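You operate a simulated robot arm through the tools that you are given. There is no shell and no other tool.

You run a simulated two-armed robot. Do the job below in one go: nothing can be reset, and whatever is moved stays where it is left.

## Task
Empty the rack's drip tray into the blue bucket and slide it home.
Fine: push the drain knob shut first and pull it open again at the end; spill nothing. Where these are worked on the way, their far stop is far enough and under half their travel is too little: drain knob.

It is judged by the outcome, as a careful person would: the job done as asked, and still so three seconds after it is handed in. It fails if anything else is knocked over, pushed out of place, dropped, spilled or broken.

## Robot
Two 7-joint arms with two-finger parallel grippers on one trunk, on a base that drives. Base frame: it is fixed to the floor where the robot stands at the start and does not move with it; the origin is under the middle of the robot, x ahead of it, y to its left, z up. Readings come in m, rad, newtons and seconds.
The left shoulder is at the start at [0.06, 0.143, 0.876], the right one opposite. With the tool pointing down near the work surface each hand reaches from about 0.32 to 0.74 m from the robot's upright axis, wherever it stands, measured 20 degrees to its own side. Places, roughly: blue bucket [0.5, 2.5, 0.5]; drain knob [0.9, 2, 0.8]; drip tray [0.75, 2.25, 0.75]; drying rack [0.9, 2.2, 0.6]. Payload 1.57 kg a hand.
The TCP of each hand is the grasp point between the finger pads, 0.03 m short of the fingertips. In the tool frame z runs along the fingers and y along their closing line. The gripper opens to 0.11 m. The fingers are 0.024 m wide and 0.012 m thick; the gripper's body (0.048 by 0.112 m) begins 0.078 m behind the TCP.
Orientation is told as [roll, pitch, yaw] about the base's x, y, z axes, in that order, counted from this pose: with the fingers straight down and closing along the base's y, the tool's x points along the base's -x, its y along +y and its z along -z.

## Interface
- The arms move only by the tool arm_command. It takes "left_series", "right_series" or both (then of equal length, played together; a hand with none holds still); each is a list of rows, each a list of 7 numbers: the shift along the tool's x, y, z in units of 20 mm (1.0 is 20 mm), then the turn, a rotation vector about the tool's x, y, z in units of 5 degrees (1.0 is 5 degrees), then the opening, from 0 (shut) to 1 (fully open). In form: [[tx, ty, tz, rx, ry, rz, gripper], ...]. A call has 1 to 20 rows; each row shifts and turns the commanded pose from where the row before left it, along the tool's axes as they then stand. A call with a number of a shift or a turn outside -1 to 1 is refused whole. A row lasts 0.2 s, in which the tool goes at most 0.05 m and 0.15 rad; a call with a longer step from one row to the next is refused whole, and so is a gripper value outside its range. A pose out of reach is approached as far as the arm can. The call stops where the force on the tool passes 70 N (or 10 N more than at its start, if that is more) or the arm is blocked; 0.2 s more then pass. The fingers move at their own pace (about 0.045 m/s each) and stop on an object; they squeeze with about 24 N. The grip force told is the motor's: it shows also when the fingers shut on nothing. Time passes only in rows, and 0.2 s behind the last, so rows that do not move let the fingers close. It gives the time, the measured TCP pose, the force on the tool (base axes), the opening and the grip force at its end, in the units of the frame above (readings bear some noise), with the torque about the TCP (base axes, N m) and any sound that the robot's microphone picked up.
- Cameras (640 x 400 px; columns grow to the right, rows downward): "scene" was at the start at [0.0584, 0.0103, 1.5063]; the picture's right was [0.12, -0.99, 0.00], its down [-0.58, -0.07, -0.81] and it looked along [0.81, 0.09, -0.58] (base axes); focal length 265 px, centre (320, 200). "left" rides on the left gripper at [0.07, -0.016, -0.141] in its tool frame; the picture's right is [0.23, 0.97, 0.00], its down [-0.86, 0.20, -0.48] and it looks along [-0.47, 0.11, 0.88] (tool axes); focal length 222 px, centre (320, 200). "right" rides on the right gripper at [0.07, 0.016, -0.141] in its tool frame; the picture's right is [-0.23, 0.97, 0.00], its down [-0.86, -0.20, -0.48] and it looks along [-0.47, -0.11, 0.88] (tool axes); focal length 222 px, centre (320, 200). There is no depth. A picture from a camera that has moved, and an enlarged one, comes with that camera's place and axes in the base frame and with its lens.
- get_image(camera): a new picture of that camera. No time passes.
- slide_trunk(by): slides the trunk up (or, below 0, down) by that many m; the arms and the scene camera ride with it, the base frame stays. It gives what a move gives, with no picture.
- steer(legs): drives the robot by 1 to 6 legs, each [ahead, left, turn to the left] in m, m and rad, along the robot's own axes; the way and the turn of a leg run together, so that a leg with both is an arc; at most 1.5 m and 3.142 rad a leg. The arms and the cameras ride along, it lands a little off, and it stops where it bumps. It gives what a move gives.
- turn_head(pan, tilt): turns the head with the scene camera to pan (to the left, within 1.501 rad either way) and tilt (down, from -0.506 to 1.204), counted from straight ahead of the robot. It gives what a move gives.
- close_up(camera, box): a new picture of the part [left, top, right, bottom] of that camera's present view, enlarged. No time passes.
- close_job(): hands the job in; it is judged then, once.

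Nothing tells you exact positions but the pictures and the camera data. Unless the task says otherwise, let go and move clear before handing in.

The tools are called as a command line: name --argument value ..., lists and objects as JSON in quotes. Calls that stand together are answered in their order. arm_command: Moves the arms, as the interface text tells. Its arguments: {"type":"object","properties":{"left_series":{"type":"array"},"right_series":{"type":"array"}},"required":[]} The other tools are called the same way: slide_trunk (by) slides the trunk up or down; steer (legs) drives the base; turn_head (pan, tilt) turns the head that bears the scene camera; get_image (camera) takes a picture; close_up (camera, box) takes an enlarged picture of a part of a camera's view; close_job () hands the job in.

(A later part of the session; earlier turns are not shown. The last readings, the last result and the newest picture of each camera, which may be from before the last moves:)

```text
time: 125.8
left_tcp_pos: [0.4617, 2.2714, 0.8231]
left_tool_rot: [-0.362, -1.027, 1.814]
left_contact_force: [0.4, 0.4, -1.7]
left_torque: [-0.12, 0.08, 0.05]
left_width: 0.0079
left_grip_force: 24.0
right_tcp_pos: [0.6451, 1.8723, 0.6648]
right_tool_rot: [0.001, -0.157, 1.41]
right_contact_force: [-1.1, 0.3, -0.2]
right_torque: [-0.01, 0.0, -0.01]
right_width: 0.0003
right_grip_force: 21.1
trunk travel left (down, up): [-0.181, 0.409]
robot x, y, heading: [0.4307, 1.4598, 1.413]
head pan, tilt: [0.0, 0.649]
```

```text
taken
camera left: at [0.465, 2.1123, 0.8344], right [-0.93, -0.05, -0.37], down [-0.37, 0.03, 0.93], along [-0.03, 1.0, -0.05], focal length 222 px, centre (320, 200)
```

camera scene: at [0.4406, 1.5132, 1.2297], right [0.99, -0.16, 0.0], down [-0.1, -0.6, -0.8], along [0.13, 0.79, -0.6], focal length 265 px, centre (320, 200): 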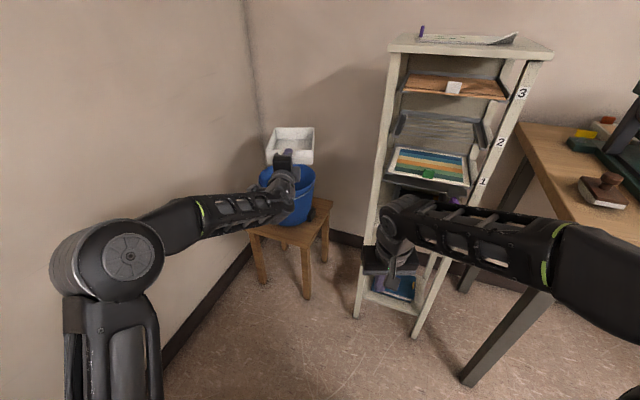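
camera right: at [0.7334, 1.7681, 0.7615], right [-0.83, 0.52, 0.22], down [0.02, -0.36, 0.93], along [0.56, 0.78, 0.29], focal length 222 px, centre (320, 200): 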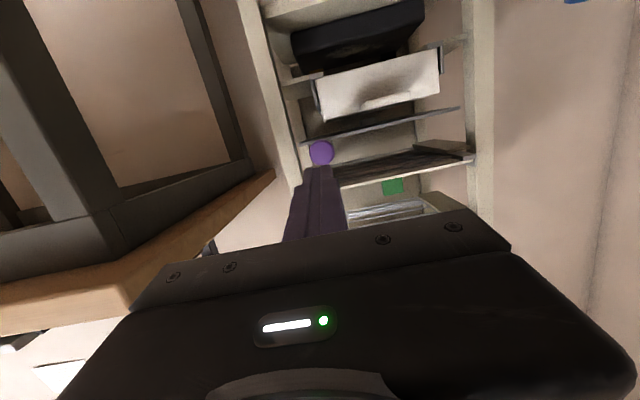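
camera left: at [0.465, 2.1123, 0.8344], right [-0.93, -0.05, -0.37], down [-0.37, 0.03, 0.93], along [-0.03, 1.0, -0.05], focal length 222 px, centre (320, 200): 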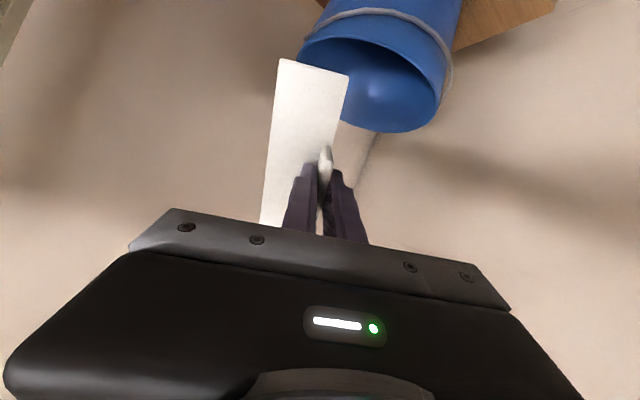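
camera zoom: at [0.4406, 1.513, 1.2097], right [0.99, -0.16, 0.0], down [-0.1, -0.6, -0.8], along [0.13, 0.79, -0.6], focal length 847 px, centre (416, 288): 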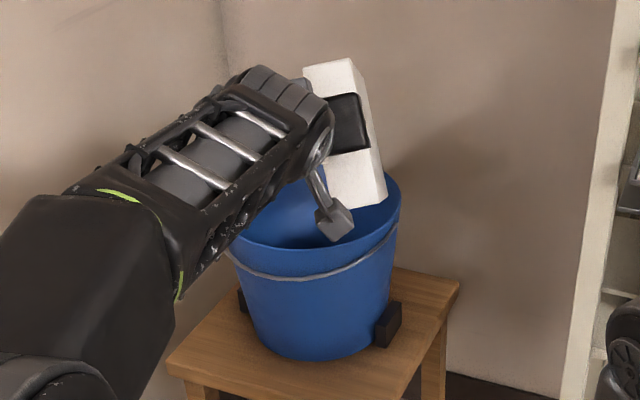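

Now about 100° rolled; the load fell from ~2.6 to ~1.8 N. I'll roll on to about 130° and hold to drain.

arm_command --left_series '[[0, 0, 0, 0, 0, -0.5, 0], [0, 0, 0, 0, 0, -0.5, 0], [0, 0, 0, 0, 0, -0.5, 0], [0, 0, 0, 0, 0, -0.5, 0], [0, 0, 0, 0, 0, -0.5, 0], [0, 0, 0, 0, 0, -0.5, 0], [0, 0, 0, 0, 0, -0.5, 0], [0, 0, 0, 0, 0, -0.5, 0], [0, 0, 0, 0, 0, -0.5, 0], [0, 0, 0, 0, 0, -0.5, 0], [0, 0, 0, 0, 0, -0.5, 0], [0, 0, 0, 0, 0, -0.5, 0], [0, 0, 0, 0, 0, 0, 0], [0, 0, 0, 0, 0, 0, 0], [0, 0, 0, 0, 0, 0, 0], [0, 0, 0, 0, 0, 0, 0]]'

close_up --camera "scene" --box '[230, 110, 350, 235]'

get_image --camera "left"

```text
time: 129.2
left_tcp_pos: [0.4605, 2.2693, 0.8212]
left_tool_rot: [-0.881, -0.707, 2.476]
left_contact_force: [-0.1, 0.3, -1.4]
left_torque: [-0.15, 0.07, 0.02]
left_width: 0.008
left_grip_force: 23.7
right_tcp_pos: [0.6452, 1.872, 0.6659]
right_tool_rot: [-0.001, -0.157, 1.411]
right_contact_force: [0.6, 0.3, -1.2]
right_torque: [0.01, 0.0, -0.03]
right_width: 0.0003
right_grip_force: 21.4
trunk travel left (down, up): [-0.181, 0.409]
robot x, y, heading: [0.4282, 1.4559, 1.415]
head pan, tilt: [0.0, 0.649]
```

```text
3.20 times, centred on (290, 172) of scene
camera zoom: at [0.4406, 1.513, 1.2097], right [0.99, -0.16, 0.0], down [-0.1, -0.6, -0.8], along [0.13, 0.79, -0.6], focal length 847 px, centre (416, 288)
```

zoom: 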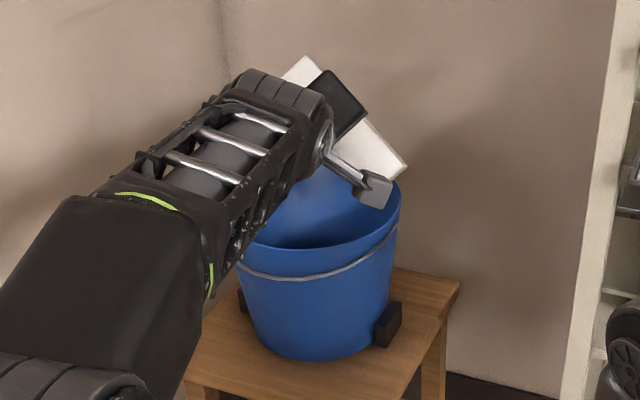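

```text
taken
camera left: at [0.495, 2.118, 0.8546], right [-0.63, -0.29, -0.72], down [-0.74, -0.05, 0.67], along [-0.23, 0.95, -0.19], focal length 222 px, centre (320, 200)
```

left: 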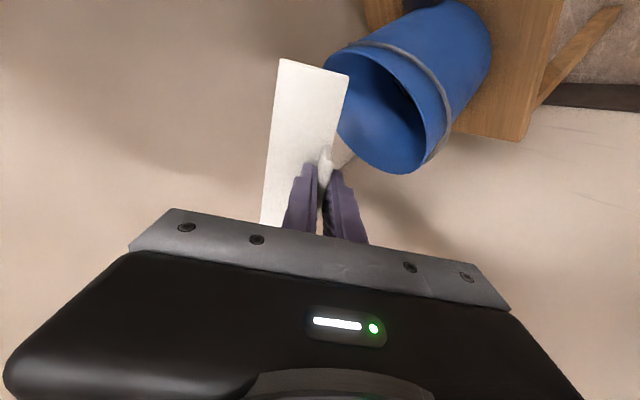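

arm_command --left_series '[[0, 0, 0, 0, 0, -0.5, 0], [0, 0, 0, 0, 0, -0.5, 0], [0, 0, 0, 0, 0, -0.5, 0], [0, 0, 0, 0, 0, -0.5, 0], [0, 0, 0, 0, 0, 0, 0], [0, 0, 0, 0, 0, 0, 0], [0, 0, 0, 0, 0, 0, 0], [0, 0, 0, 0, 0, 0, 0], [0, 0, 0, 0, 0, 0, 0], [0, 0, 0, 0, 0, 0, 0], [0, 0, 0, 0, 0, 0, 0], [0, 0, 0, 0, 0, 0, 0], [0, 0, 0, 0, 0, 0, 0], [0, 0, 0, 0, 0, 0, 0]]'

close_up --camera "scene" --box '[230, 110, 350, 235]'

```text
time: 132.2
left_tcp_pos: [0.4615, 2.2693, 0.8223]
left_tool_rot: [-0.958, -0.566, 2.608]
left_contact_force: [0.1, 0.5, -1.2]
left_torque: [-0.18, 0.03, 0.0]
left_width: 0.0079
left_grip_force: 23.9
right_tcp_pos: [0.6446, 1.872, 0.6657]
right_tool_rot: [-0.001, -0.157, 1.412]
right_contact_force: [-0.6, -0.3, 0.5]
right_torque: [0.0, -0.02, 0.01]
right_width: 0.0001
right_grip_force: 21.2
trunk travel left (down, up): [-0.181, 0.409]
robot x, y, heading: [0.4277, 1.4548, 1.41]
head pan, tilt: [0.0, 0.649]
```

```text
3.20 times, centred on (290, 172) of scene
camera zoom: at [0.4406, 1.513, 1.2097], right [0.99, -0.16, 0.0], down [-0.1, -0.6, -0.8], along [0.13, 0.79, -0.6], focal length 847 px, centre (416, 288)
```

zoom: 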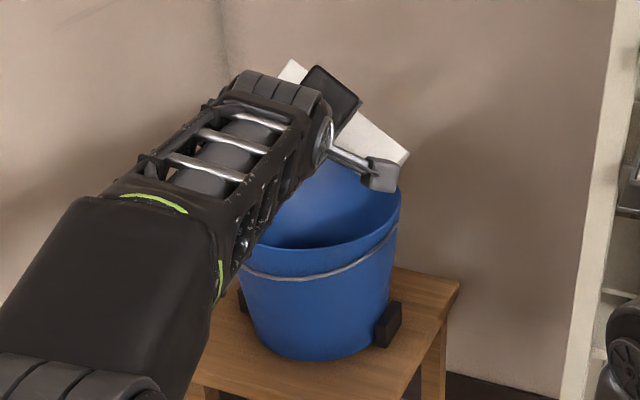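

The tray looks drained. I'll roll it back up over the bucket and check its inside.

arm_command --left_series '[[0, 0, 0, 0, 0, 0.5, 0], [0, 0, 0, 0, 0, 1, 0], [0, 0, 0, 0, 0, 1, 0], [0, 0, 0, 0, 0, 1, 0], [0, 0, 0, 0, 0, 1, 0], [0, 0, 0, 0, 0, 1, 0], [0, 0, 0, 0, 0, 1, 0], [0, 0, 0, 0, 0, 1, 0], [0, 0, 0, 0, 0, 1, 0], [0, 0, 0, 0, 0, 1, 0], [0, 0, 0, 0, 0, 1, 0], [0, 0, 0, 0, 0, 1, 0], [0, 0, 0, 0, 0, 1, 0], [0, 0, 0, 0, 0, 1, 0], [0, 0, 0, 0, 0, 1, 0], [0, 0, 0, 0, 0, 1, 0], [0, 0, 0, 0, 0, 1, 0], [0, 0, 0, 0, 0, 1, 0], [0, 0, 0, 0, 0, 1, 0], [0, 0, 0, 0, 0, 1, 0]]'

arm_command --left_series '[[0, 0, 0, 0, 0, 1, 0], [0, 0, 0, 0, 0, 1, 0], [0, 0, 0, 0, 0, 1, 0], [0, 0, 0, 0, 0, 1, 0], [0, 0, 0, 0, 0, 1, 0], [0, 0, 0, 0, 0, 1, 0], [0, 0, 0, 0, 0, 1, 0], [0, 0, 0, 0, 0, 1, 0], [0, 0, 0, 0, 0, 0.9, 0]]'

arm_command --left_series '[[0, 0, 0, -0.8, 0, 0, 0], [0, 0, 0, -1, 0, 0, 0], [0, 0, 0, -1, 0, 0, 0], [0, 0, 0, -1, 0, 0, 0], [0, 0, 0, -1, 0, 0, 0], [0, 0, 0, -1, 0, 0, 0]]'

get_image --camera "scene"

close_up --camera "scene" --box '[230, 110, 350, 235]'

```text
time: 136.4
left_tcp_pos: [0.4622, 2.2685, 0.823]
left_tool_rot: [0.911, -0.66, 0.271]
left_contact_force: [-0.7, -0.5, -1.4]
left_torque: [-0.13, 0.05, 0.02]
left_width: 0.008
left_grip_force: 24.2
right_tcp_pos: [0.6448, 1.8729, 0.6646]
right_tool_rot: [0.001, -0.158, 1.41]
right_contact_force: [-0.1, 0.9, 0.0]
right_torque: [-0.04, 0.03, 0.01]
right_width: 0.0002
right_grip_force: 21.0
trunk travel left (down, up): [-0.181, 0.409]
robot x, y, heading: [0.43, 1.4565, 1.41]
head pan, tilt: [0.0, 0.649]
```

```text
time: 138.4
left_tcp_pos: [0.4618, 2.2691, 0.8227]
left_tool_rot: [1.064, 0.002, -0.173]
left_contact_force: [0.0, 0.5, -2.4]
left_torque: [-0.13, 0.05, 0.0]
left_width: 0.0079
left_grip_force: 23.9
right_tcp_pos: [0.6446, 1.8707, 0.6652]
right_tool_rot: [0.001, -0.156, 1.41]
right_contact_force: [-0.1, 0.8, -0.3]
right_torque: [0.0, -0.01, 0.01]
right_width: 0.0001
right_grip_force: 21.2
trunk travel left (down, up): [-0.181, 0.409]
robot x, y, heading: [0.4285, 1.4598, 1.409]
head pan, tilt: [0.0, 0.649]
```

```text
time: 139.8
left_tcp_pos: [0.4621, 2.2689, 0.8243]
left_tool_rot: [1.574, 0.0, -0.173]
left_contact_force: [-1.2, 0.8, -1.1]
left_torque: [-0.19, 0.02, 0.01]
left_width: 0.0078
left_grip_force: 24.3
right_tcp_pos: [0.6446, 1.8729, 0.6649]
right_tool_rot: [-0.001, -0.157, 1.411]
right_contact_force: [1.2, 0.3, 0.4]
right_torque: [-0.01, -0.02, 0.02]
right_width: 0.0001
right_grip_force: 21.2
trunk travel left (down, up): [-0.181, 0.409]
robot x, y, heading: [0.4298, 1.4574, 1.416]
head pan, tilt: [0.0, 0.649]
```

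```text
taken
camera scene: at [0.4405, 1.513, 1.2098], right [0.99, -0.16, 0.0], down [-0.1, -0.6, -0.8], along [0.13, 0.79, -0.6], focal length 265 px, centre (320, 200)
```

scene: 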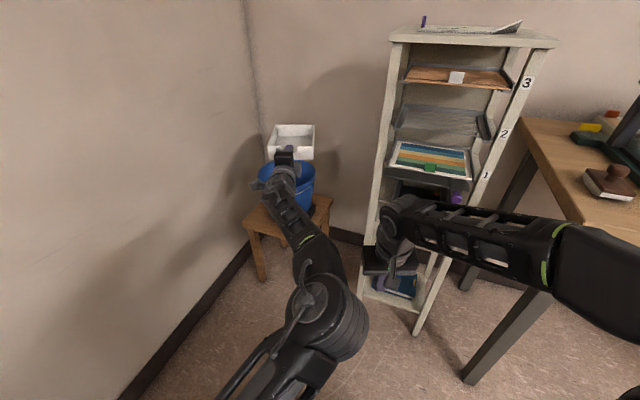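

```text
3.20 times, centred on (290, 172) of scene
camera zoom: at [0.4405, 1.513, 1.2098], right [0.99, -0.16, 0.0], down [-0.1, -0.6, -0.8], along [0.13, 0.79, -0.6], focal length 847 px, centre (416, 288)
```

zoom: 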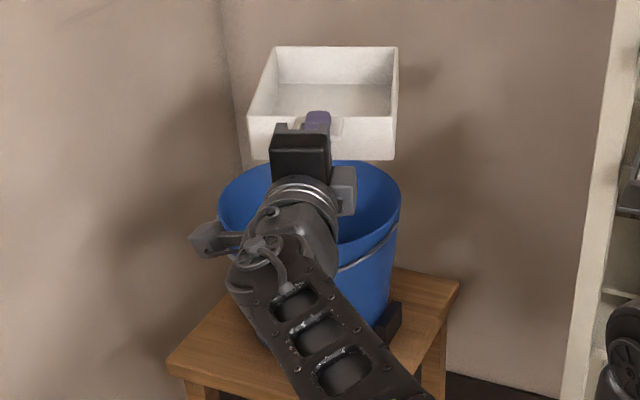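

close_up --camera "scene" --box '[265, 115, 320, 165]'

```text
8.00 times, centred on (292, 140) of scene
camera zoom: at [0.4405, 1.513, 1.2098], right [0.99, -0.16, 0.0], down [-0.1, -0.6, -0.8], along [0.13, 0.79, -0.6], focal length 2118 px, centre (540, 680)
```

zoom: 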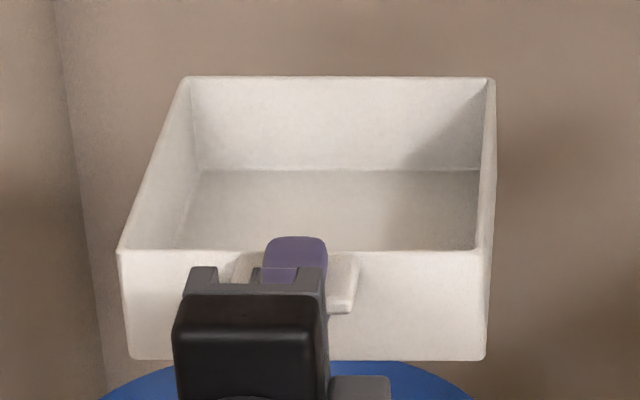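

The tray is empty and level. I'll draw it back from over the bucket, checking the arm follows.

arm_command --left_series '[[0, 0, -0.4, 0, 0, 0, 0], [0, 0, -0.7, 0, 0, 0, 0], [0, 0, -0.7, 0, 0, 0, 0], [0, 0, -0.7, 0, 0, 0, 0], [0, 0, -0.7, 0, 0, 0, 0], [0, 0, -0.7, 0, 0, 0, 0], [0, 0, -0.7, 0, 0, 0, 0], [0, 0, -0.4, 0, 0, 0, 0]]'

get_image --camera "scene"

```text
time: 141.6
left_tcp_pos: [0.4433, 2.1692, 0.8232]
left_tool_rot: [1.571, 0.001, -0.171]
left_contact_force: [-0.1, -0.2, -2.0]
left_torque: [-0.16, 0.02, 0.03]
left_width: 0.008
left_grip_force: 24.3
right_tcp_pos: [0.6453, 1.873, 0.6655]
right_tool_rot: [-0.001, -0.157, 1.409]
right_contact_force: [-0.2, -1.0, 0.1]
right_torque: [0.03, -0.01, -0.04]
right_width: 0.0001
right_grip_force: 21.2
trunk travel left (down, up): [-0.181, 0.409]
robot x, y, heading: [0.4289, 1.459, 1.41]
head pan, tilt: [0.0, 0.649]
```

```text
taken
camera scene: at [0.4406, 1.5129, 1.2097], right [0.99, -0.16, 0.0], down [-0.1, -0.6, -0.8], along [0.13, 0.79, -0.6], focal length 265 px, centre (320, 200)
```

scene: 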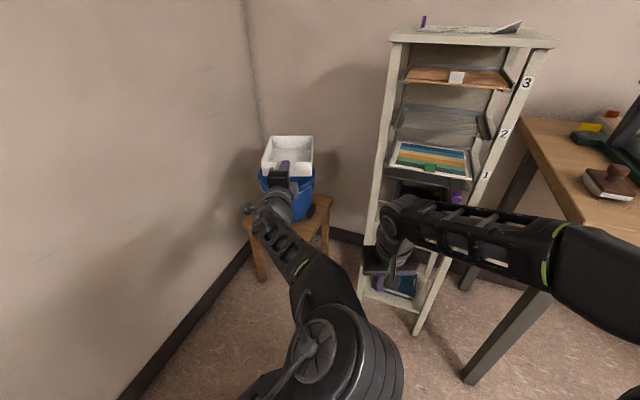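

arm_command --right_series '[[0, -0.8, 0, 0, 0, 0, 0], [0, -0.8, 0, 0, 0, 0, 0], [0, -0.8, 0, 0, 0, 0, 0], [0, -0.8, 0, 0, 0, 0, 0], [0, -0.8, 0, 0, 0, 0, 0]]'

steer --legs '[[-0.12, -0.03, 0]]'

arm_command --left_series '[[0, 0, -0.4, 0, 0, 0, 0], [0, 0, -0.6, 0, 0, 0, 0], [0, 0, -0.6, 0, 0, 0, 0], [0, 0, -0.6, 0, 0, 0, 0], [0, 0, -0.4, 0, 0, 0, 0]]'

get_image --camera "scene"

```text
time: 142.8
left_tcp_pos: [0.4444, 2.17, 0.8227]
left_tool_rot: [1.569, 0.001, -0.173]
left_contact_force: [0.7, 0.3, -1.7]
left_torque: [-0.17, 0.03, 0.0]
left_width: 0.0074
left_grip_force: 24.1
right_tcp_pos: [0.7243, 1.8585, 0.6642]
right_tool_rot: [0.001, -0.157, 1.41]
right_contact_force: [-0.1, 0.1, 0.0]
right_torque: [-0.02, -0.04, 0.0]
right_width: 0.0
right_grip_force: 21.6
trunk travel left (down, up): [-0.181, 0.409]
robot x, y, heading: [0.4302, 1.4594, 1.414]
head pan, tilt: [0.0, 0.649]
```

```text
time: 144.0
left_tcp_pos: [0.4541, 2.0461, 0.8223]
left_tool_rot: [1.572, 0.001, -0.174]
left_contact_force: [0.6, 0.4, -1.5]
left_torque: [-0.18, 0.03, -0.02]
left_width: 0.0077
left_grip_force: 24.2
right_tcp_pos: [0.7332, 1.7333, 0.6664]
right_tool_rot: [0.001, -0.157, 1.41]
right_contact_force: [0.3, 0.1, 0.1]
right_torque: [0.02, -0.01, -0.04]
right_width: 0.0003
right_grip_force: 21.5
trunk travel left (down, up): [-0.181, 0.409]
robot x, y, heading: [0.443, 1.3336, 1.411]
head pan, tilt: [0.0, 0.649]
```

```text
time: 145.2
left_tcp_pos: [0.4451, 1.9934, 0.822]
left_tool_rot: [1.57, -0.003, -0.173]
left_contact_force: [0.5, -0.4, -1.6]
left_torque: [-0.16, 0.01, -0.01]
left_width: 0.0077
left_grip_force: 24.0
right_tcp_pos: [0.7329, 1.7334, 0.6643]
right_tool_rot: [0.001, -0.159, 1.41]
right_contact_force: [-1.2, 0.6, -0.5]
right_torque: [0.0, 0.0, -0.01]
right_width: 0.0
right_grip_force: 21.5
trunk travel left (down, up): [-0.181, 0.409]
robot x, y, heading: [0.4387, 1.3344, 1.415]
head pan, tilt: [0.0, 0.649]
```

```text
taken
camera scene: at [0.4501, 1.3884, 1.2097], right [0.99, -0.16, 0.0], down [-0.1, -0.6, -0.8], along [0.13, 0.79, -0.6], focal length 265 px, centre (320, 200)
```

scene: 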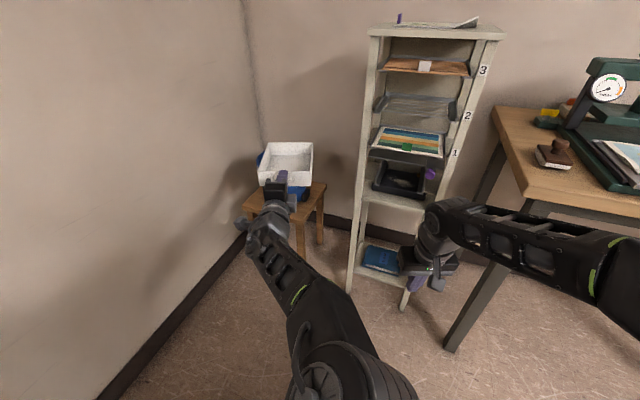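

arm_command --left_series '[[0, 0, -0.4, 0, 0, 0, 0], [0, 0, -0.5, 0, 0, 0, 0], [0, 0, -0.5, 0, 0, 0, 0], [0, 0, -0.5, 0, 0, 0, 0], [0, 0, -0.5, 0, 0, 0, 0], [0, 0, -0.4, 0, 0, 0, 0]]'

get_image --camera "scene"

```text
time: 146.6
left_tcp_pos: [0.4359, 1.9386, 0.8213]
left_tool_rot: [1.571, 0.0, -0.173]
left_contact_force: [0.9, -0.2, -1.4]
left_torque: [-0.15, 0.03, -0.01]
left_width: 0.0079
left_grip_force: 23.9
right_tcp_pos: [0.733, 1.7344, 0.6646]
right_tool_rot: [0.001, -0.159, 1.411]
right_contact_force: [0.3, -0.2, 0.4]
right_torque: [-0.01, -0.04, 0.0]
right_width: 0.0
right_grip_force: 21.1
trunk travel left (down, up): [-0.181, 0.409]
robot x, y, heading: [0.4367, 1.3343, 1.413]
head pan, tilt: [0.0, 0.649]
```

```text
taken
camera scene: at [0.4501, 1.3884, 1.2097], right [0.99, -0.16, 0.0], down [-0.1, -0.6, -0.8], along [0.13, 0.79, -0.6], focal length 265 px, centre (320, 200)
```

scene: 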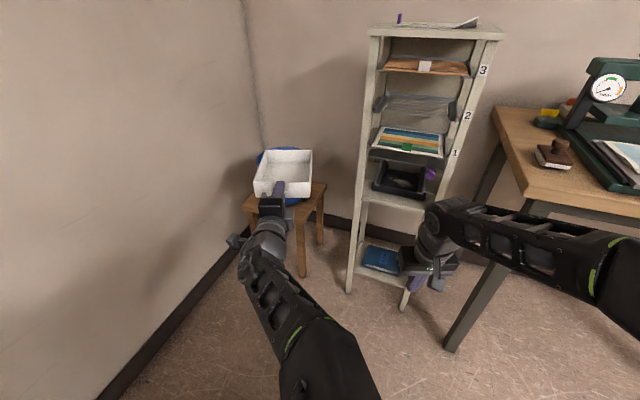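

The tray is back at a safe radius. I'll turn right to face the rack again.

steer --legs '[[0, 0, -0.35]]'

get_image --camera "scene"

close_up --camera "scene" --box '[240, 120, 380, 225]'

```text
time: 148.1
left_tcp_pos: [0.6419, 1.9052, 0.8217]
left_tool_rot: [1.57, -0.001, -0.517]
left_contact_force: [0.6, 0.2, -1.5]
left_torque: [-0.15, 0.11, 0.01]
left_width: 0.0078
left_grip_force: 23.6
right_tcp_pos: [0.8512, 1.6112, 0.664]
right_tool_rot: [0.001, -0.157, 1.063]
right_contact_force: [0.5, -0.2, 0.5]
right_torque: [-0.02, -0.04, 0.01]
right_width: 0.0
right_grip_force: 21.0
trunk travel left (down, up): [-0.181, 0.409]
robot x, y, heading: [0.4357, 1.332, 1.066]
head pan, tilt: [0.0, 0.649]
```

```text
taken
camera scene: at [0.4686, 1.382, 1.2097], right [0.88, -0.48, 0.0], down [-0.29, -0.53, -0.8], along [0.39, 0.7, -0.6], focal length 265 px, centre (320, 200)
```

scene: 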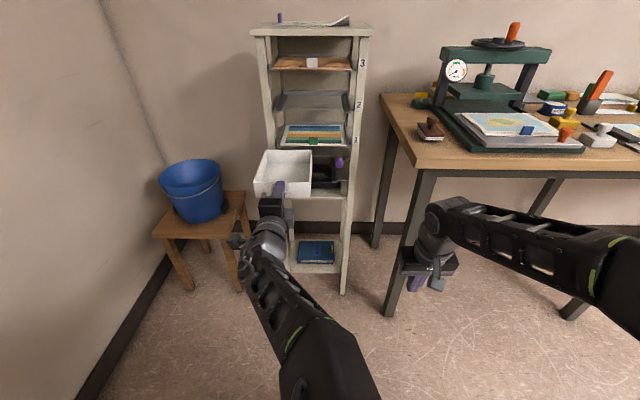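

```text
3.81 times, centred on (310, 172) of scene
camera zoom: at [0.4686, 1.382, 1.2097], right [0.88, -0.48, 0.0], down [-0.29, -0.53, -0.8], along [0.39, 0.7, -0.6], focal length 1009 px, centre (358, 305)
```

zoom: 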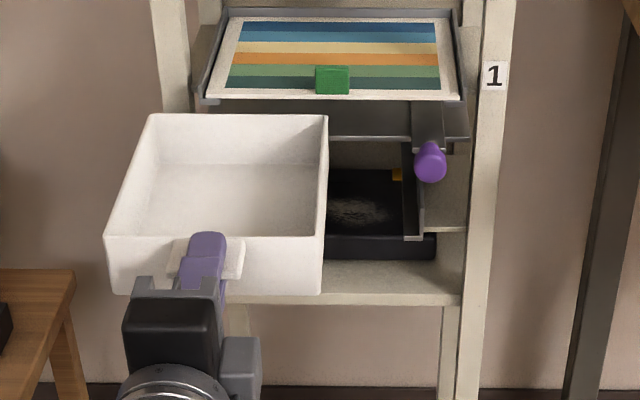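

The tray is back in front of the rack, level and empty. I'll move the right hand further aside, lower the trunk 7 cm, and shift the tray right onto the rails' line.

arm_command --right_series '[[0, -0.8, 0, 0, 0, 0, 0], [0, -0.8, 0, 0, 0, 0, 0], [0, -0.8, 0, 0, 0, 0, 0], [0, -0.8, 0, 0, 0, 0, 0], [0, -0.8, 0, 0, 0, 0, 0]]'

slide_trunk --by -0.068

close_up --camera "scene" --box '[240, 100, 380, 225]'

```text
time: 149.3
left_tcp_pos: [0.6425, 1.9047, 0.8218]
left_tool_rot: [1.571, 0.001, -0.517]
left_contact_force: [0.4, 0.0, -0.7]
left_torque: [-0.18, 0.08, 0.02]
left_width: 0.0074
left_grip_force: 24.0
right_tcp_pos: [0.9202, 1.5718, 0.6665]
right_tool_rot: [0.0, -0.158, 1.063]
right_contact_force: [-1.1, -1.1, -0.4]
right_torque: [-0.01, -0.03, 0.01]
right_width: 0.0001
right_grip_force: 21.2
trunk travel left (down, up): [-0.181, 0.409]
robot x, y, heading: [0.4405, 1.3307, 1.064]
head pan, tilt: [0.0, 0.649]
```

```text
time: 150.4
left_tcp_pos: [0.6427, 1.9053, 0.7552]
left_tool_rot: [1.571, 0.0, -0.518]
left_contact_force: [-0.3, 0.1, -0.3]
left_torque: [-0.13, 0.07, 0.0]
left_width: 0.0076
left_grip_force: 24.3
right_tcp_pos: [0.92, 1.5718, 0.5986]
right_tool_rot: [0.0, -0.159, 1.064]
right_contact_force: [-0.1, 0.9, -0.6]
right_torque: [0.01, -0.02, 0.02]
right_width: 0.0
right_grip_force: 21.6
trunk travel left (down, up): [-0.113, 0.477]
robot x, y, heading: [0.4443, 1.3324, 1.061]
head pan, tilt: [0.0, 0.649]
```

```text
3.20 times, centred on (310, 162) of scene
camera zoom: at [0.4686, 1.382, 1.1417], right [0.88, -0.48, 0.0], down [-0.29, -0.53, -0.8], along [0.39, 0.7, -0.6], focal length 847 px, centre (352, 320)
```

zoom: 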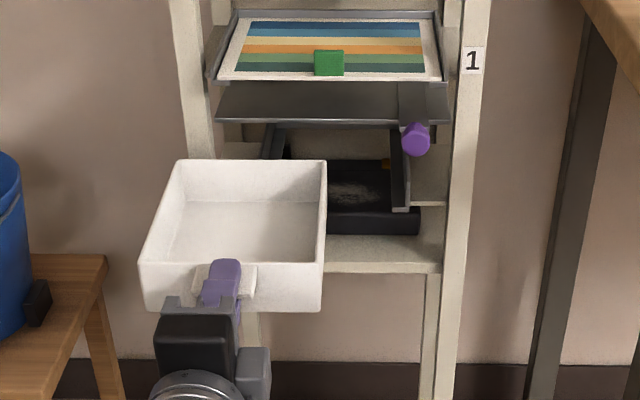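

arm_command --left_series '[[-0.3, 0, 0, 0, 0, 0, 0], [-0.5, 0, 0, 0, -0.03, 0, 0], [-0.5, 0, 0, 0, -0.03, 0, 0], [-0.5, 0, 0, 0, 0, 0, 0], [-0.5, 0, 0, 0, 0, 0, 0], [-0.5, 0, 0, 0, 0, 0, 0], [-0.5, 0, 0, 0, 0, 0, 0], [-0.4, -0.05, 0, 0, 0, 0, 0], [-0.13, -0.05, 0, 0, 0, 0, 0]]'

close_up --camera "scene" --box '[240, 100, 380, 225]'

close_up --camera "left" --box '[200, 20, 440, 240]'

```text
time: 152.4
left_tcp_pos: [0.7081, 1.866, 0.7531]
left_tool_rot: [1.571, -0.002, -0.523]
left_contact_force: [0.0, 0.7, -1.2]
left_torque: [-0.13, 0.08, -0.01]
left_width: 0.0077
left_grip_force: 24.0
right_tcp_pos: [0.9197, 1.5701, 0.5973]
right_tool_rot: [-0.001, -0.157, 1.063]
right_contact_force: [0.2, -0.4, -0.1]
right_torque: [0.02, -0.03, -0.01]
right_width: 0.0
right_grip_force: 21.5
trunk travel left (down, up): [-0.113, 0.477]
robot x, y, heading: [0.4412, 1.3304, 1.067]
head pan, tilt: [0.0, 0.649]
```

```text
3.20 times, centred on (310, 162) of scene
camera zoom: at [0.4687, 1.382, 1.1417], right [0.88, -0.48, 0.0], down [-0.29, -0.53, -0.8], along [0.39, 0.7, -0.6], focal length 847 px, centre (352, 320)
```

zoom: 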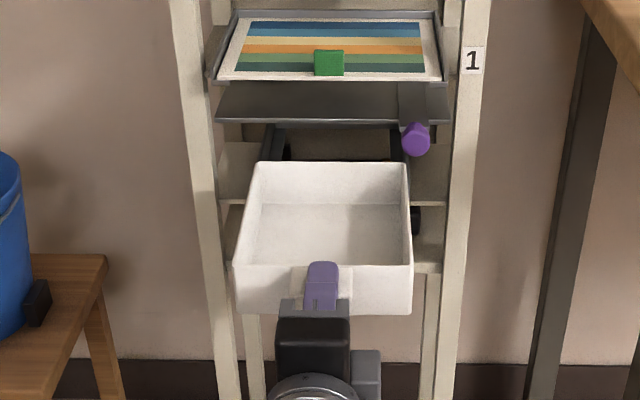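

```text
1.82 times, centred on (320, 130) of left
camera zoom: at [0.5777, 1.7786, 0.7355], right [-0.2, 0.11, 0.97], down [0.5, -0.84, 0.2], along [0.84, 0.53, 0.11], focal length 404 px, centre (320, 327)
```

zoom: 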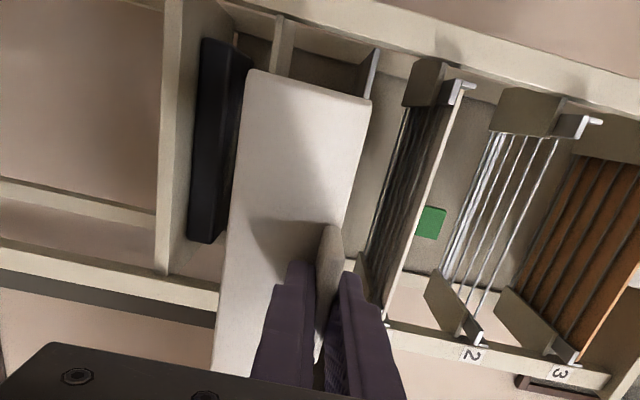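

The tray is lined up with the rails within a millimetre or so. I'll lower 3 mm and feed it in by small steps, watching forces.

arm_command --left_series '[[0, -0.1, 0.2, 0, 0, 0, 0], [0, -0.05, 0.3, 0, 0, 0, 0], [0, 0, 0.4, 0, 0, 0, 0], [0, 0, 0.4, 0, 0, 0, 0], [0, 0, 0.4, 0, 0, 0, 0], [0, 0, 0.4, 0, 0, 0, 0], [0, 0, 0.3, 0, 0, 0, 0]]'

close_up --camera "scene" --box '[250, 100, 390, 205]'

close_up --camera "left" --box '[200, 20, 440, 240]'

```text
time: 154.0
left_tcp_pos: [0.7334, 1.9081, 0.7508]
left_tool_rot: [1.572, -0.001, -0.525]
left_contact_force: [0.6, 0.5, -0.7]
left_torque: [-0.17, 0.1, 0.04]
left_width: 0.0079
left_grip_force: 24.4
right_tcp_pos: [0.9223, 1.5714, 0.5984]
right_tool_rot: [-0.001, -0.158, 1.063]
right_contact_force: [0.1, 0.6, 0.2]
right_torque: [0.01, 0.02, -0.01]
right_width: 0.0
right_grip_force: 20.8
trunk travel left (down, up): [-0.113, 0.477]
robot x, y, heading: [0.4402, 1.3313, 1.065]
head pan, tilt: [0.0, 0.649]
```

```text
3.81 times, centred on (320, 152) of scene
camera zoom: at [0.4687, 1.382, 1.1417], right [0.88, -0.48, 0.0], down [-0.29, -0.53, -0.8], along [0.39, 0.7, -0.6], focal length 1009 px, centre (320, 381)
```

zoom: 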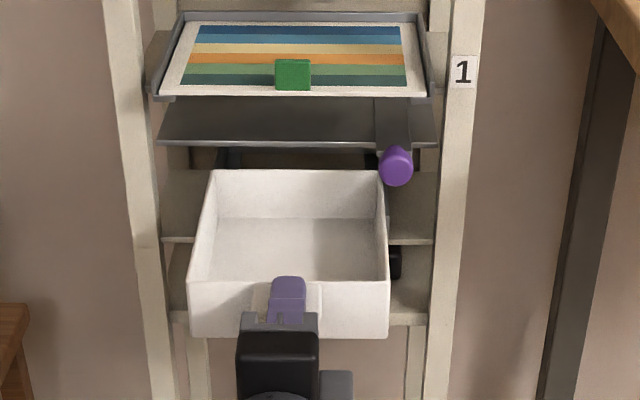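

```text
1.82 times, centred on (320, 130) of left
camera zoom: at [0.6016, 1.8204, 0.7336], right [-0.2, 0.11, 0.97], down [0.5, -0.84, 0.2], along [0.84, 0.53, 0.11], focal length 404 px, centre (320, 327)
```

zoom: 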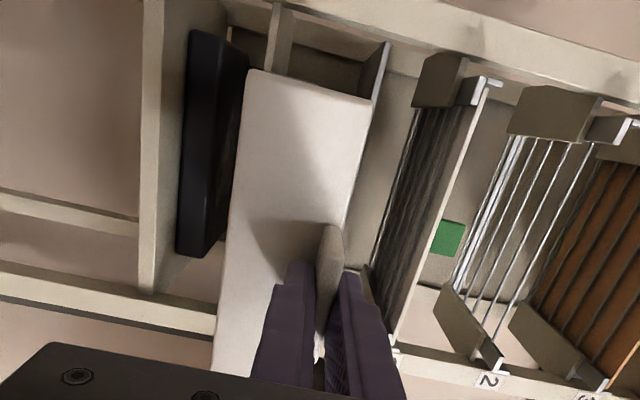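

arm_command --left_series '[[0, 0, 0.3, 0, 0, 0, 0], [0, 0, 0.4, 0, 0, 0, 0], [0, 0, 0.4, 0, 0, 0, 0], [0, 0, 0.4, 0, 0, 0, 0], [0, 0, 0.4, 0, 0, 0, 0], [0, 0, 0.4, 0, 0, 0, 0], [0, 0, 0.3, 0, 0, 0, 0]]'

close_up --camera "scene" --box '[260, 110, 380, 200]'

```text
time: 155.6
left_tcp_pos: [0.7567, 1.9536, 0.7506]
left_tool_rot: [1.57, 0.0, -0.524]
left_contact_force: [0.5, 0.7, -0.7]
left_torque: [-0.16, 0.1, 0.01]
left_width: 0.008
left_grip_force: 24.3
right_tcp_pos: [0.9196, 1.5713, 0.5977]
right_tool_rot: [0.001, -0.157, 1.062]
right_contact_force: [0.0, 0.0, 0.5]
right_torque: [0.02, 0.03, 0.0]
right_width: 0.0
right_grip_force: 20.8
trunk travel left (down, up): [-0.113, 0.477]
robot x, y, heading: [0.441, 1.3319, 1.068]
head pan, tilt: [0.0, 0.649]
```

```text
4.44 times, centred on (320, 155) of scene
camera zoom: at [0.4687, 1.382, 1.1417], right [0.88, -0.48, 0.0], down [-0.29, -0.53, -0.8], along [0.39, 0.7, -0.6], focal length 1177 px, centre (320, 400)
```

zoom: 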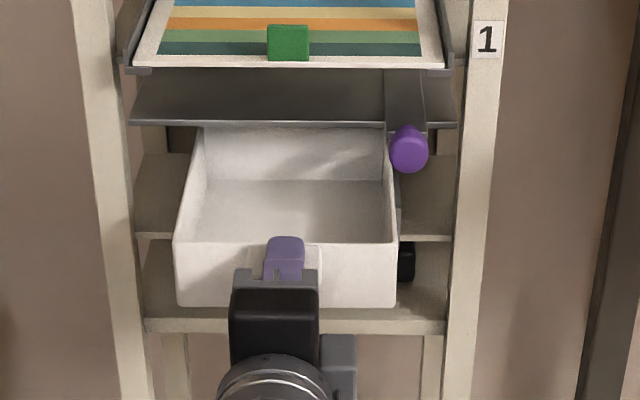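

arm_command --left_series '[[0, 0, 0.3, 0, 0, 0, 0], [0, 0, 0.4, 0, 0, 0, 0], [0, 0, 0.4, 0, 0, 0, 0], [0, -0.05, 0.4, 0, 0, 0, 0], [0, -0.05, 0.4, 0, 0, 0, 0], [0, 0, 0.4, 0, 0, 0, 0], [0, 0, 0.2, 0, 0, 0, 0]]'

close_up --camera "scene" --box '[260, 110, 380, 200]'

close_up --camera "left" --box '[200, 20, 440, 240]'

```text
time: 157.2
left_tcp_pos: [0.7827, 1.9965, 0.7475]
left_tool_rot: [1.571, 0.0, -0.524]
left_contact_force: [0.1, 0.3, -2.1]
left_torque: [-0.11, 0.06, -0.03]
left_width: 0.0077
left_grip_force: 23.9
right_tcp_pos: [0.9201, 1.5711, 0.598]
right_tool_rot: [-0.001, -0.158, 1.062]
right_contact_force: [-0.4, -1.0, 0.0]
right_torque: [0.02, 0.01, 0.03]
right_width: 0.0
right_grip_force: 21.4
trunk travel left (down, up): [-0.113, 0.477]
robot x, y, heading: [0.439, 1.3322, 1.067]
head pan, tilt: [0.0, 0.649]
```

```text
4.44 times, centred on (320, 155) of scene
camera zoom: at [0.4687, 1.382, 1.1417], right [0.88, -0.48, 0.0], down [-0.29, -0.53, -0.8], along [0.39, 0.7, -0.6], focal length 1177 px, centre (320, 400)
```

zoom: 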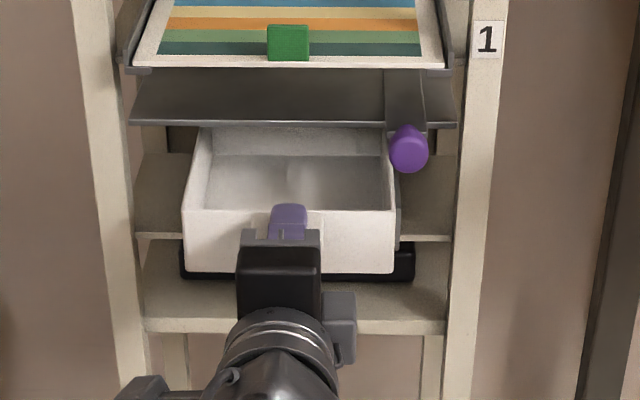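

```text
1.82 times, centred on (320, 130) of left
camera zoom: at [0.6516, 1.9083, 0.7308], right [-0.2, 0.11, 0.97], down [0.5, -0.84, 0.2], along [0.84, 0.53, 0.11], focal length 404 px, centre (320, 327)
```

zoom: 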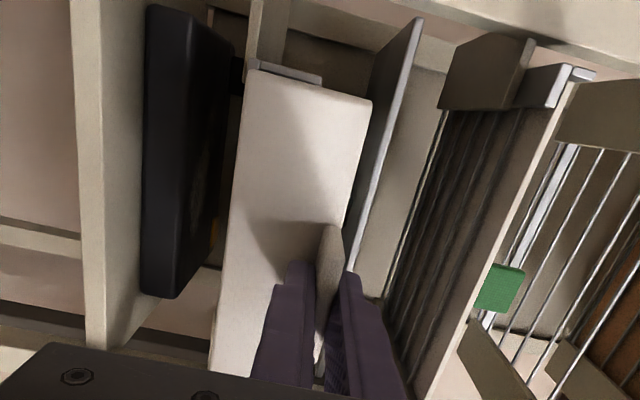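

arm_command --left_series '[[0, 0, 0.3, 0, 0, 0, 0], [0, 0, 0.4, 0, 0, 0, 0], [0, 0, 0.4, 0, 0, 0, 0], [0, 0, 0.4, 0, 0, 0, 0], [0, 0, 0.3, 0, 0, 0, 0], [0, 0, 0.2, 0, 0, 0, 0], [0, 0, 0.15, 0, 0, 0, 0]]'

close_up --camera "scene" --box '[260, 110, 380, 200]'

```text
time: 158.8
left_tcp_pos: [0.8051, 2.0335, 0.7466]
left_tool_rot: [1.57, 0.0, -0.525]
left_contact_force: [-0.8, 0.4, -1.7]
left_torque: [-0.16, 0.08, -0.03]
left_width: 0.0078
left_grip_force: 24.2
right_tcp_pos: [0.9208, 1.5715, 0.5974]
right_tool_rot: [-0.001, -0.156, 1.063]
right_contact_force: [-0.4, -0.1, 0.3]
right_torque: [-0.01, -0.02, -0.03]
right_width: 0.0003
right_grip_force: 21.4
trunk travel left (down, up): [-0.113, 0.477]
robot x, y, heading: [0.4389, 1.3309, 1.064]
head pan, tilt: [0.0, 0.649]
```

```text
4.44 times, centred on (320, 155) of scene
camera zoom: at [0.4687, 1.382, 1.1417], right [0.88, -0.48, 0.0], down [-0.29, -0.53, -0.8], along [0.39, 0.7, -0.6], focal length 1177 px, centre (320, 400)
```

zoom: 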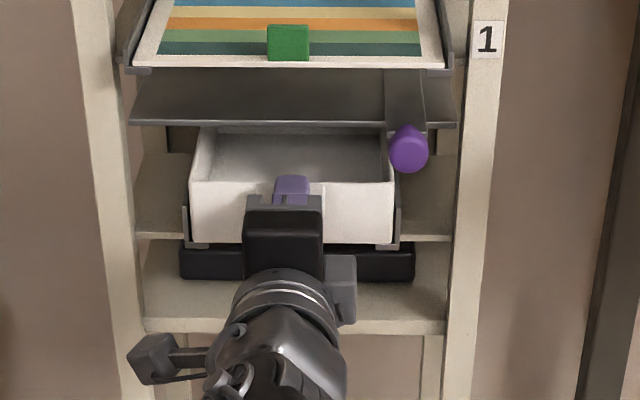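

arm_command --left_series '[[0, 0, 0.1, 0, 0, 0, 0], [0, 0, 0.1, 0, 0, 0, 0], [0, 0, 0.1, 0, 0, 0, 0]]'

close_up --camera "scene" --box '[260, 110, 380, 200]'

```text
time: 159.6
left_tcp_pos: [0.8064, 2.0395, 0.7472]
left_tool_rot: [1.57, -0.001, -0.523]
left_contact_force: [-7.0, -11.2, -1.8]
left_torque: [-0.42, 0.3, -0.63]
left_width: 0.0079
left_grip_force: 23.8
right_tcp_pos: [0.9217, 1.5696, 0.5982]
right_tool_rot: [0.0, -0.159, 1.062]
right_contact_force: [0.3, -1.0, 0.0]
right_torque: [0.01, -0.01, 0.03]
right_width: 0.0
right_grip_force: 21.3
trunk travel left (down, up): [-0.113, 0.477]
robot x, y, heading: [0.4362, 1.3334, 1.062]
head pan, tilt: [0.0, 0.649]
```

```text
4.44 times, centred on (320, 155) of scene
camera zoom: at [0.468, 1.3811, 1.1417], right [0.88, -0.48, 0.0], down [-0.29, -0.53, -0.8], along [0.39, 0.7, -0.6], focal length 1177 px, centre (320, 400)
```

zoom: 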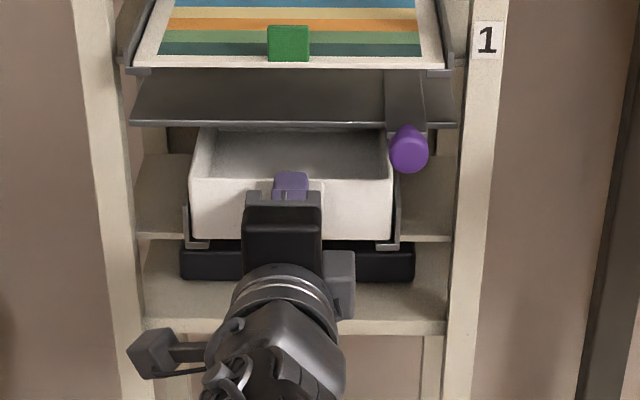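

The tray met its stop right at the home position. I'll ease the pressure, set it down and release, then back the hand away.

arm_command --left_series '[[0, -0.05, -0.04, 0, 0, 0, 0], [0, 0, 0, 0, 0, 0, 0.1], [0, 0, 0, 0, 0, 0, 0.2], [0, 0, 0, 0, 0, 0, 0.35], [0, 0, 0, 0, 0, 0, 0.35], [0, 0, 0, 0, 0, 0, 0.35]]'

close_up --camera "left" --box '[200, 20, 440, 240]'

close_up --camera "scene" --box '[260, 110, 380, 200]'

```text
time: 161.0
left_tcp_pos: [0.8074, 2.038, 0.7472]
left_tool_rot: [1.571, 0.001, -0.523]
left_contact_force: [0.5, -0.3, -1.1]
left_torque: [0.04, -0.01, 0.02]
left_width: 0.0384
left_grip_force: 0.2
right_tcp_pos: [0.9202, 1.5701, 0.5984]
right_tool_rot: [0.0, -0.16, 1.063]
right_contact_force: [0.6, -0.6, 0.3]
right_torque: [0.01, -0.01, -0.02]
right_width: 0.0001
right_grip_force: 21.8
trunk travel left (down, up): [-0.113, 0.477]
robot x, y, heading: [0.4395, 1.3264, 1.06]
head pan, tilt: [0.0, 0.649]
```

```text
1.82 times, centred on (320, 130) of left
camera zoom: at [0.6759, 1.9511, 0.7293], right [-0.2, 0.11, 0.97], down [0.5, -0.84, 0.2], along [0.84, 0.53, 0.11], focal length 404 px, centre (320, 327)
```

zoom: 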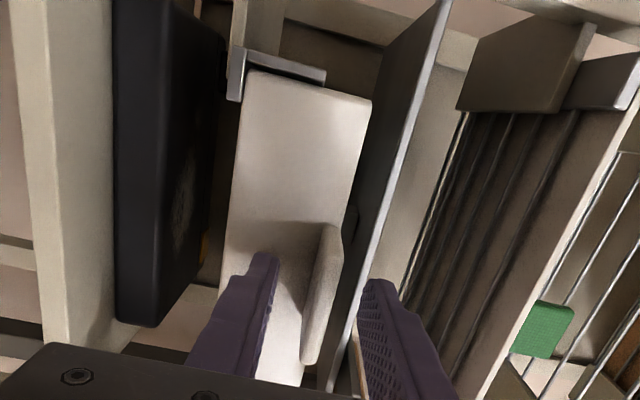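

```text
4.44 times, centred on (320, 155) of scene
camera zoom: at [0.4686, 1.3819, 1.1417], right [0.88, -0.48, 0.0], down [-0.29, -0.53, -0.8], along [0.39, 0.7, -0.6], focal length 1177 px, centre (320, 400)
```

zoom: 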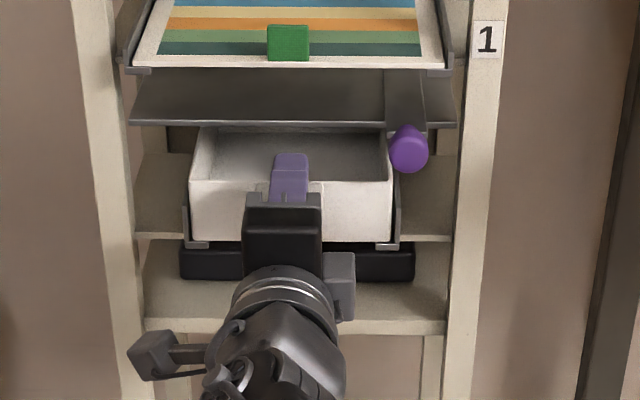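

Released; the tray sits home. I'll retreat the left hand straight back, then move it left out of the way.

arm_command --left_series '[[0, 0, -0.3, 0, 0, 0, 0.35], [0, 0, -0.6, 0, 0, 0, 0.35], [0, 0, -0.8, 0, 0, 0, 0.35], [0, 0, -0.8, 0, 0, 0, 0.35], [0, 0, -0.8, 0, 0, 0, 0.35], [0, 0, -0.8, 0, 0, 0, 0.35], [0, 0, -0.8, 0, 0, 0, 0.35], [0, 0, -0.8, 0, 0, 0, 0.35], [0, 0, -0.8, 0, 0, 0, 0.35], [0.5, 0, 0, 0, 0, 0, 0.35], [0.8, 0, 0, 0, 0, 0, 0.35], [0.8, 0, 0, 0, 0, 0, 0.35], [0.8, 0, 0, 0, 0, 0, 0.35], [0.8, 0, 0, 0, 0, 0, 0.35], [0.8, 0, 0, 0, 0, 0, 0.35], [0.8, 0, 0, 0, 0, 0, 0.35]]'

get_image --camera "scene"

close_up --camera "scene" --box '[260, 110, 380, 200]'

```text
time: 164.4
left_tcp_pos: [0.6503, 1.9783, 0.7461]
left_tool_rot: [1.573, -0.001, -0.523]
left_contact_force: [0.1, -0.1, -0.3]
left_torque: [-0.02, -0.03, 0.02]
left_width: 0.0387
left_grip_force: 0.1
right_tcp_pos: [0.9209, 1.5705, 0.5991]
right_tool_rot: [0.001, -0.161, 1.063]
right_contact_force: [0.2, 0.6, -0.1]
right_torque: [-0.01, 0.02, 0.03]
right_width: 0.0
right_grip_force: 21.8
trunk travel left (down, up): [-0.113, 0.477]
robot x, y, heading: [0.4372, 1.3339, 1.065]
head pan, tilt: [0.0, 0.649]
```

```text
taken
camera scene: at [0.4686, 1.3818, 1.1417], right [0.88, -0.48, 0.0], down [-0.29, -0.53, -0.8], along [0.39, 0.7, -0.6], focal length 265 px, centre (320, 200)
```

scene: 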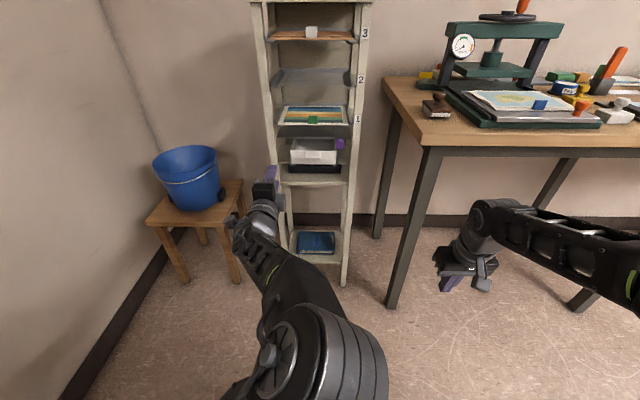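

```text
4.44 times, centred on (320, 155) of scene
camera zoom: at [0.4686, 1.3818, 1.1417], right [0.88, -0.48, 0.0], down [-0.29, -0.53, -0.8], along [0.39, 0.7, -0.6], focal length 1177 px, centre (320, 400)
```

zoom: 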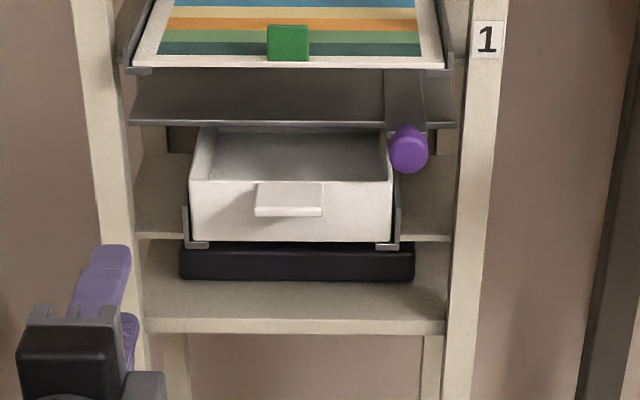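

The tray looks exactly as at the start, empty and home. Now I'll raise the trunk and bring the right hand up to grip the knob as before.

slide_trunk --by 0.177

arm_command --right_series '[[-0.98, 0, 0.16, 0, -1, 0, 0], [-0.97, 0, 0.24, 0, -1, 0, 0], [-0.95, 0, 0.33, 0, -1, 0, 0], [-0.91, 0, 0.41, 0, -1, 0, 0], [-0.87, 0, 0.48, 0, -1, 0, 0], [-0.83, 0, 0.56, 0, -0.5, 0, 0], [-0.8, 0, 0.6, 0, 0, 0, 0], [-0.8, 0, 0.6, 0, 0, 0, 0], [-0.8, 0, 0.6, 0, 0, 0, 0], [-0.6, 0, -0.8, 0, 0, 0, 0]]'

get_image --camera "scene"

```text
time: 166.3
left_tcp_pos: [0.6518, 1.9776, 0.922]
left_tool_rot: [1.571, -0.001, -0.523]
left_contact_force: [0.2, 1.1, 0.6]
left_torque: [0.02, 0.01, -0.02]
left_width: 0.0388
left_grip_force: 0.0
right_tcp_pos: [0.9208, 1.5715, 0.7749]
right_tool_rot: [0.0, -0.158, 1.063]
right_contact_force: [-0.3, 0.5, 0.3]
right_torque: [0.0, -0.03, -0.02]
right_width: 0.0
right_grip_force: 21.2
trunk travel left (down, up): [-0.29, 0.3]
robot x, y, heading: [0.439, 1.3327, 1.065]
head pan, tilt: [0.0, 0.649]
```

```text
time: 168.6
left_tcp_pos: [0.6505, 1.9785, 0.9231]
left_tool_rot: [1.571, -0.002, -0.523]
left_contact_force: [0.6, -0.2, -0.2]
left_torque: [0.05, 0.0, -0.02]
left_width: 0.0383
left_grip_force: 0.0
right_tcp_pos: [1.0083, 1.7281, 0.7952]
right_tool_rot: [0.0, -0.638, 1.062]
right_contact_force: [0.5, 0.6, 0.3]
right_torque: [0.0, 0.0, 0.0]
right_width: 0.0
right_grip_force: 21.4
trunk travel left (down, up): [-0.29, 0.3]
robot x, y, heading: [0.4396, 1.3355, 1.064]
head pan, tilt: [0.0, 0.649]
```

```text
taken
camera scene: at [0.4687, 1.382, 1.3187], right [0.88, -0.48, 0.0], down [-0.29, -0.53, -0.8], along [0.39, 0.7, -0.6], focal length 265 px, centre (320, 200)
```

scene: 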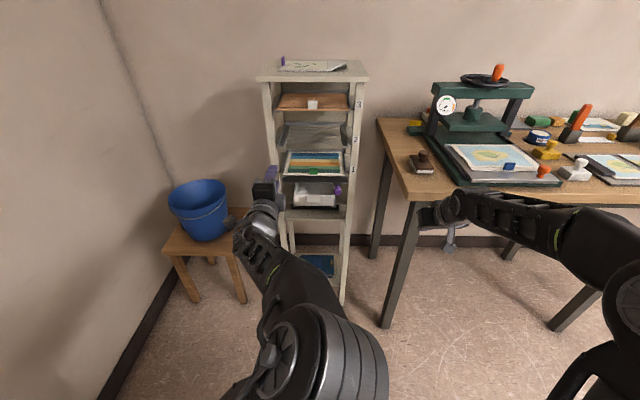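

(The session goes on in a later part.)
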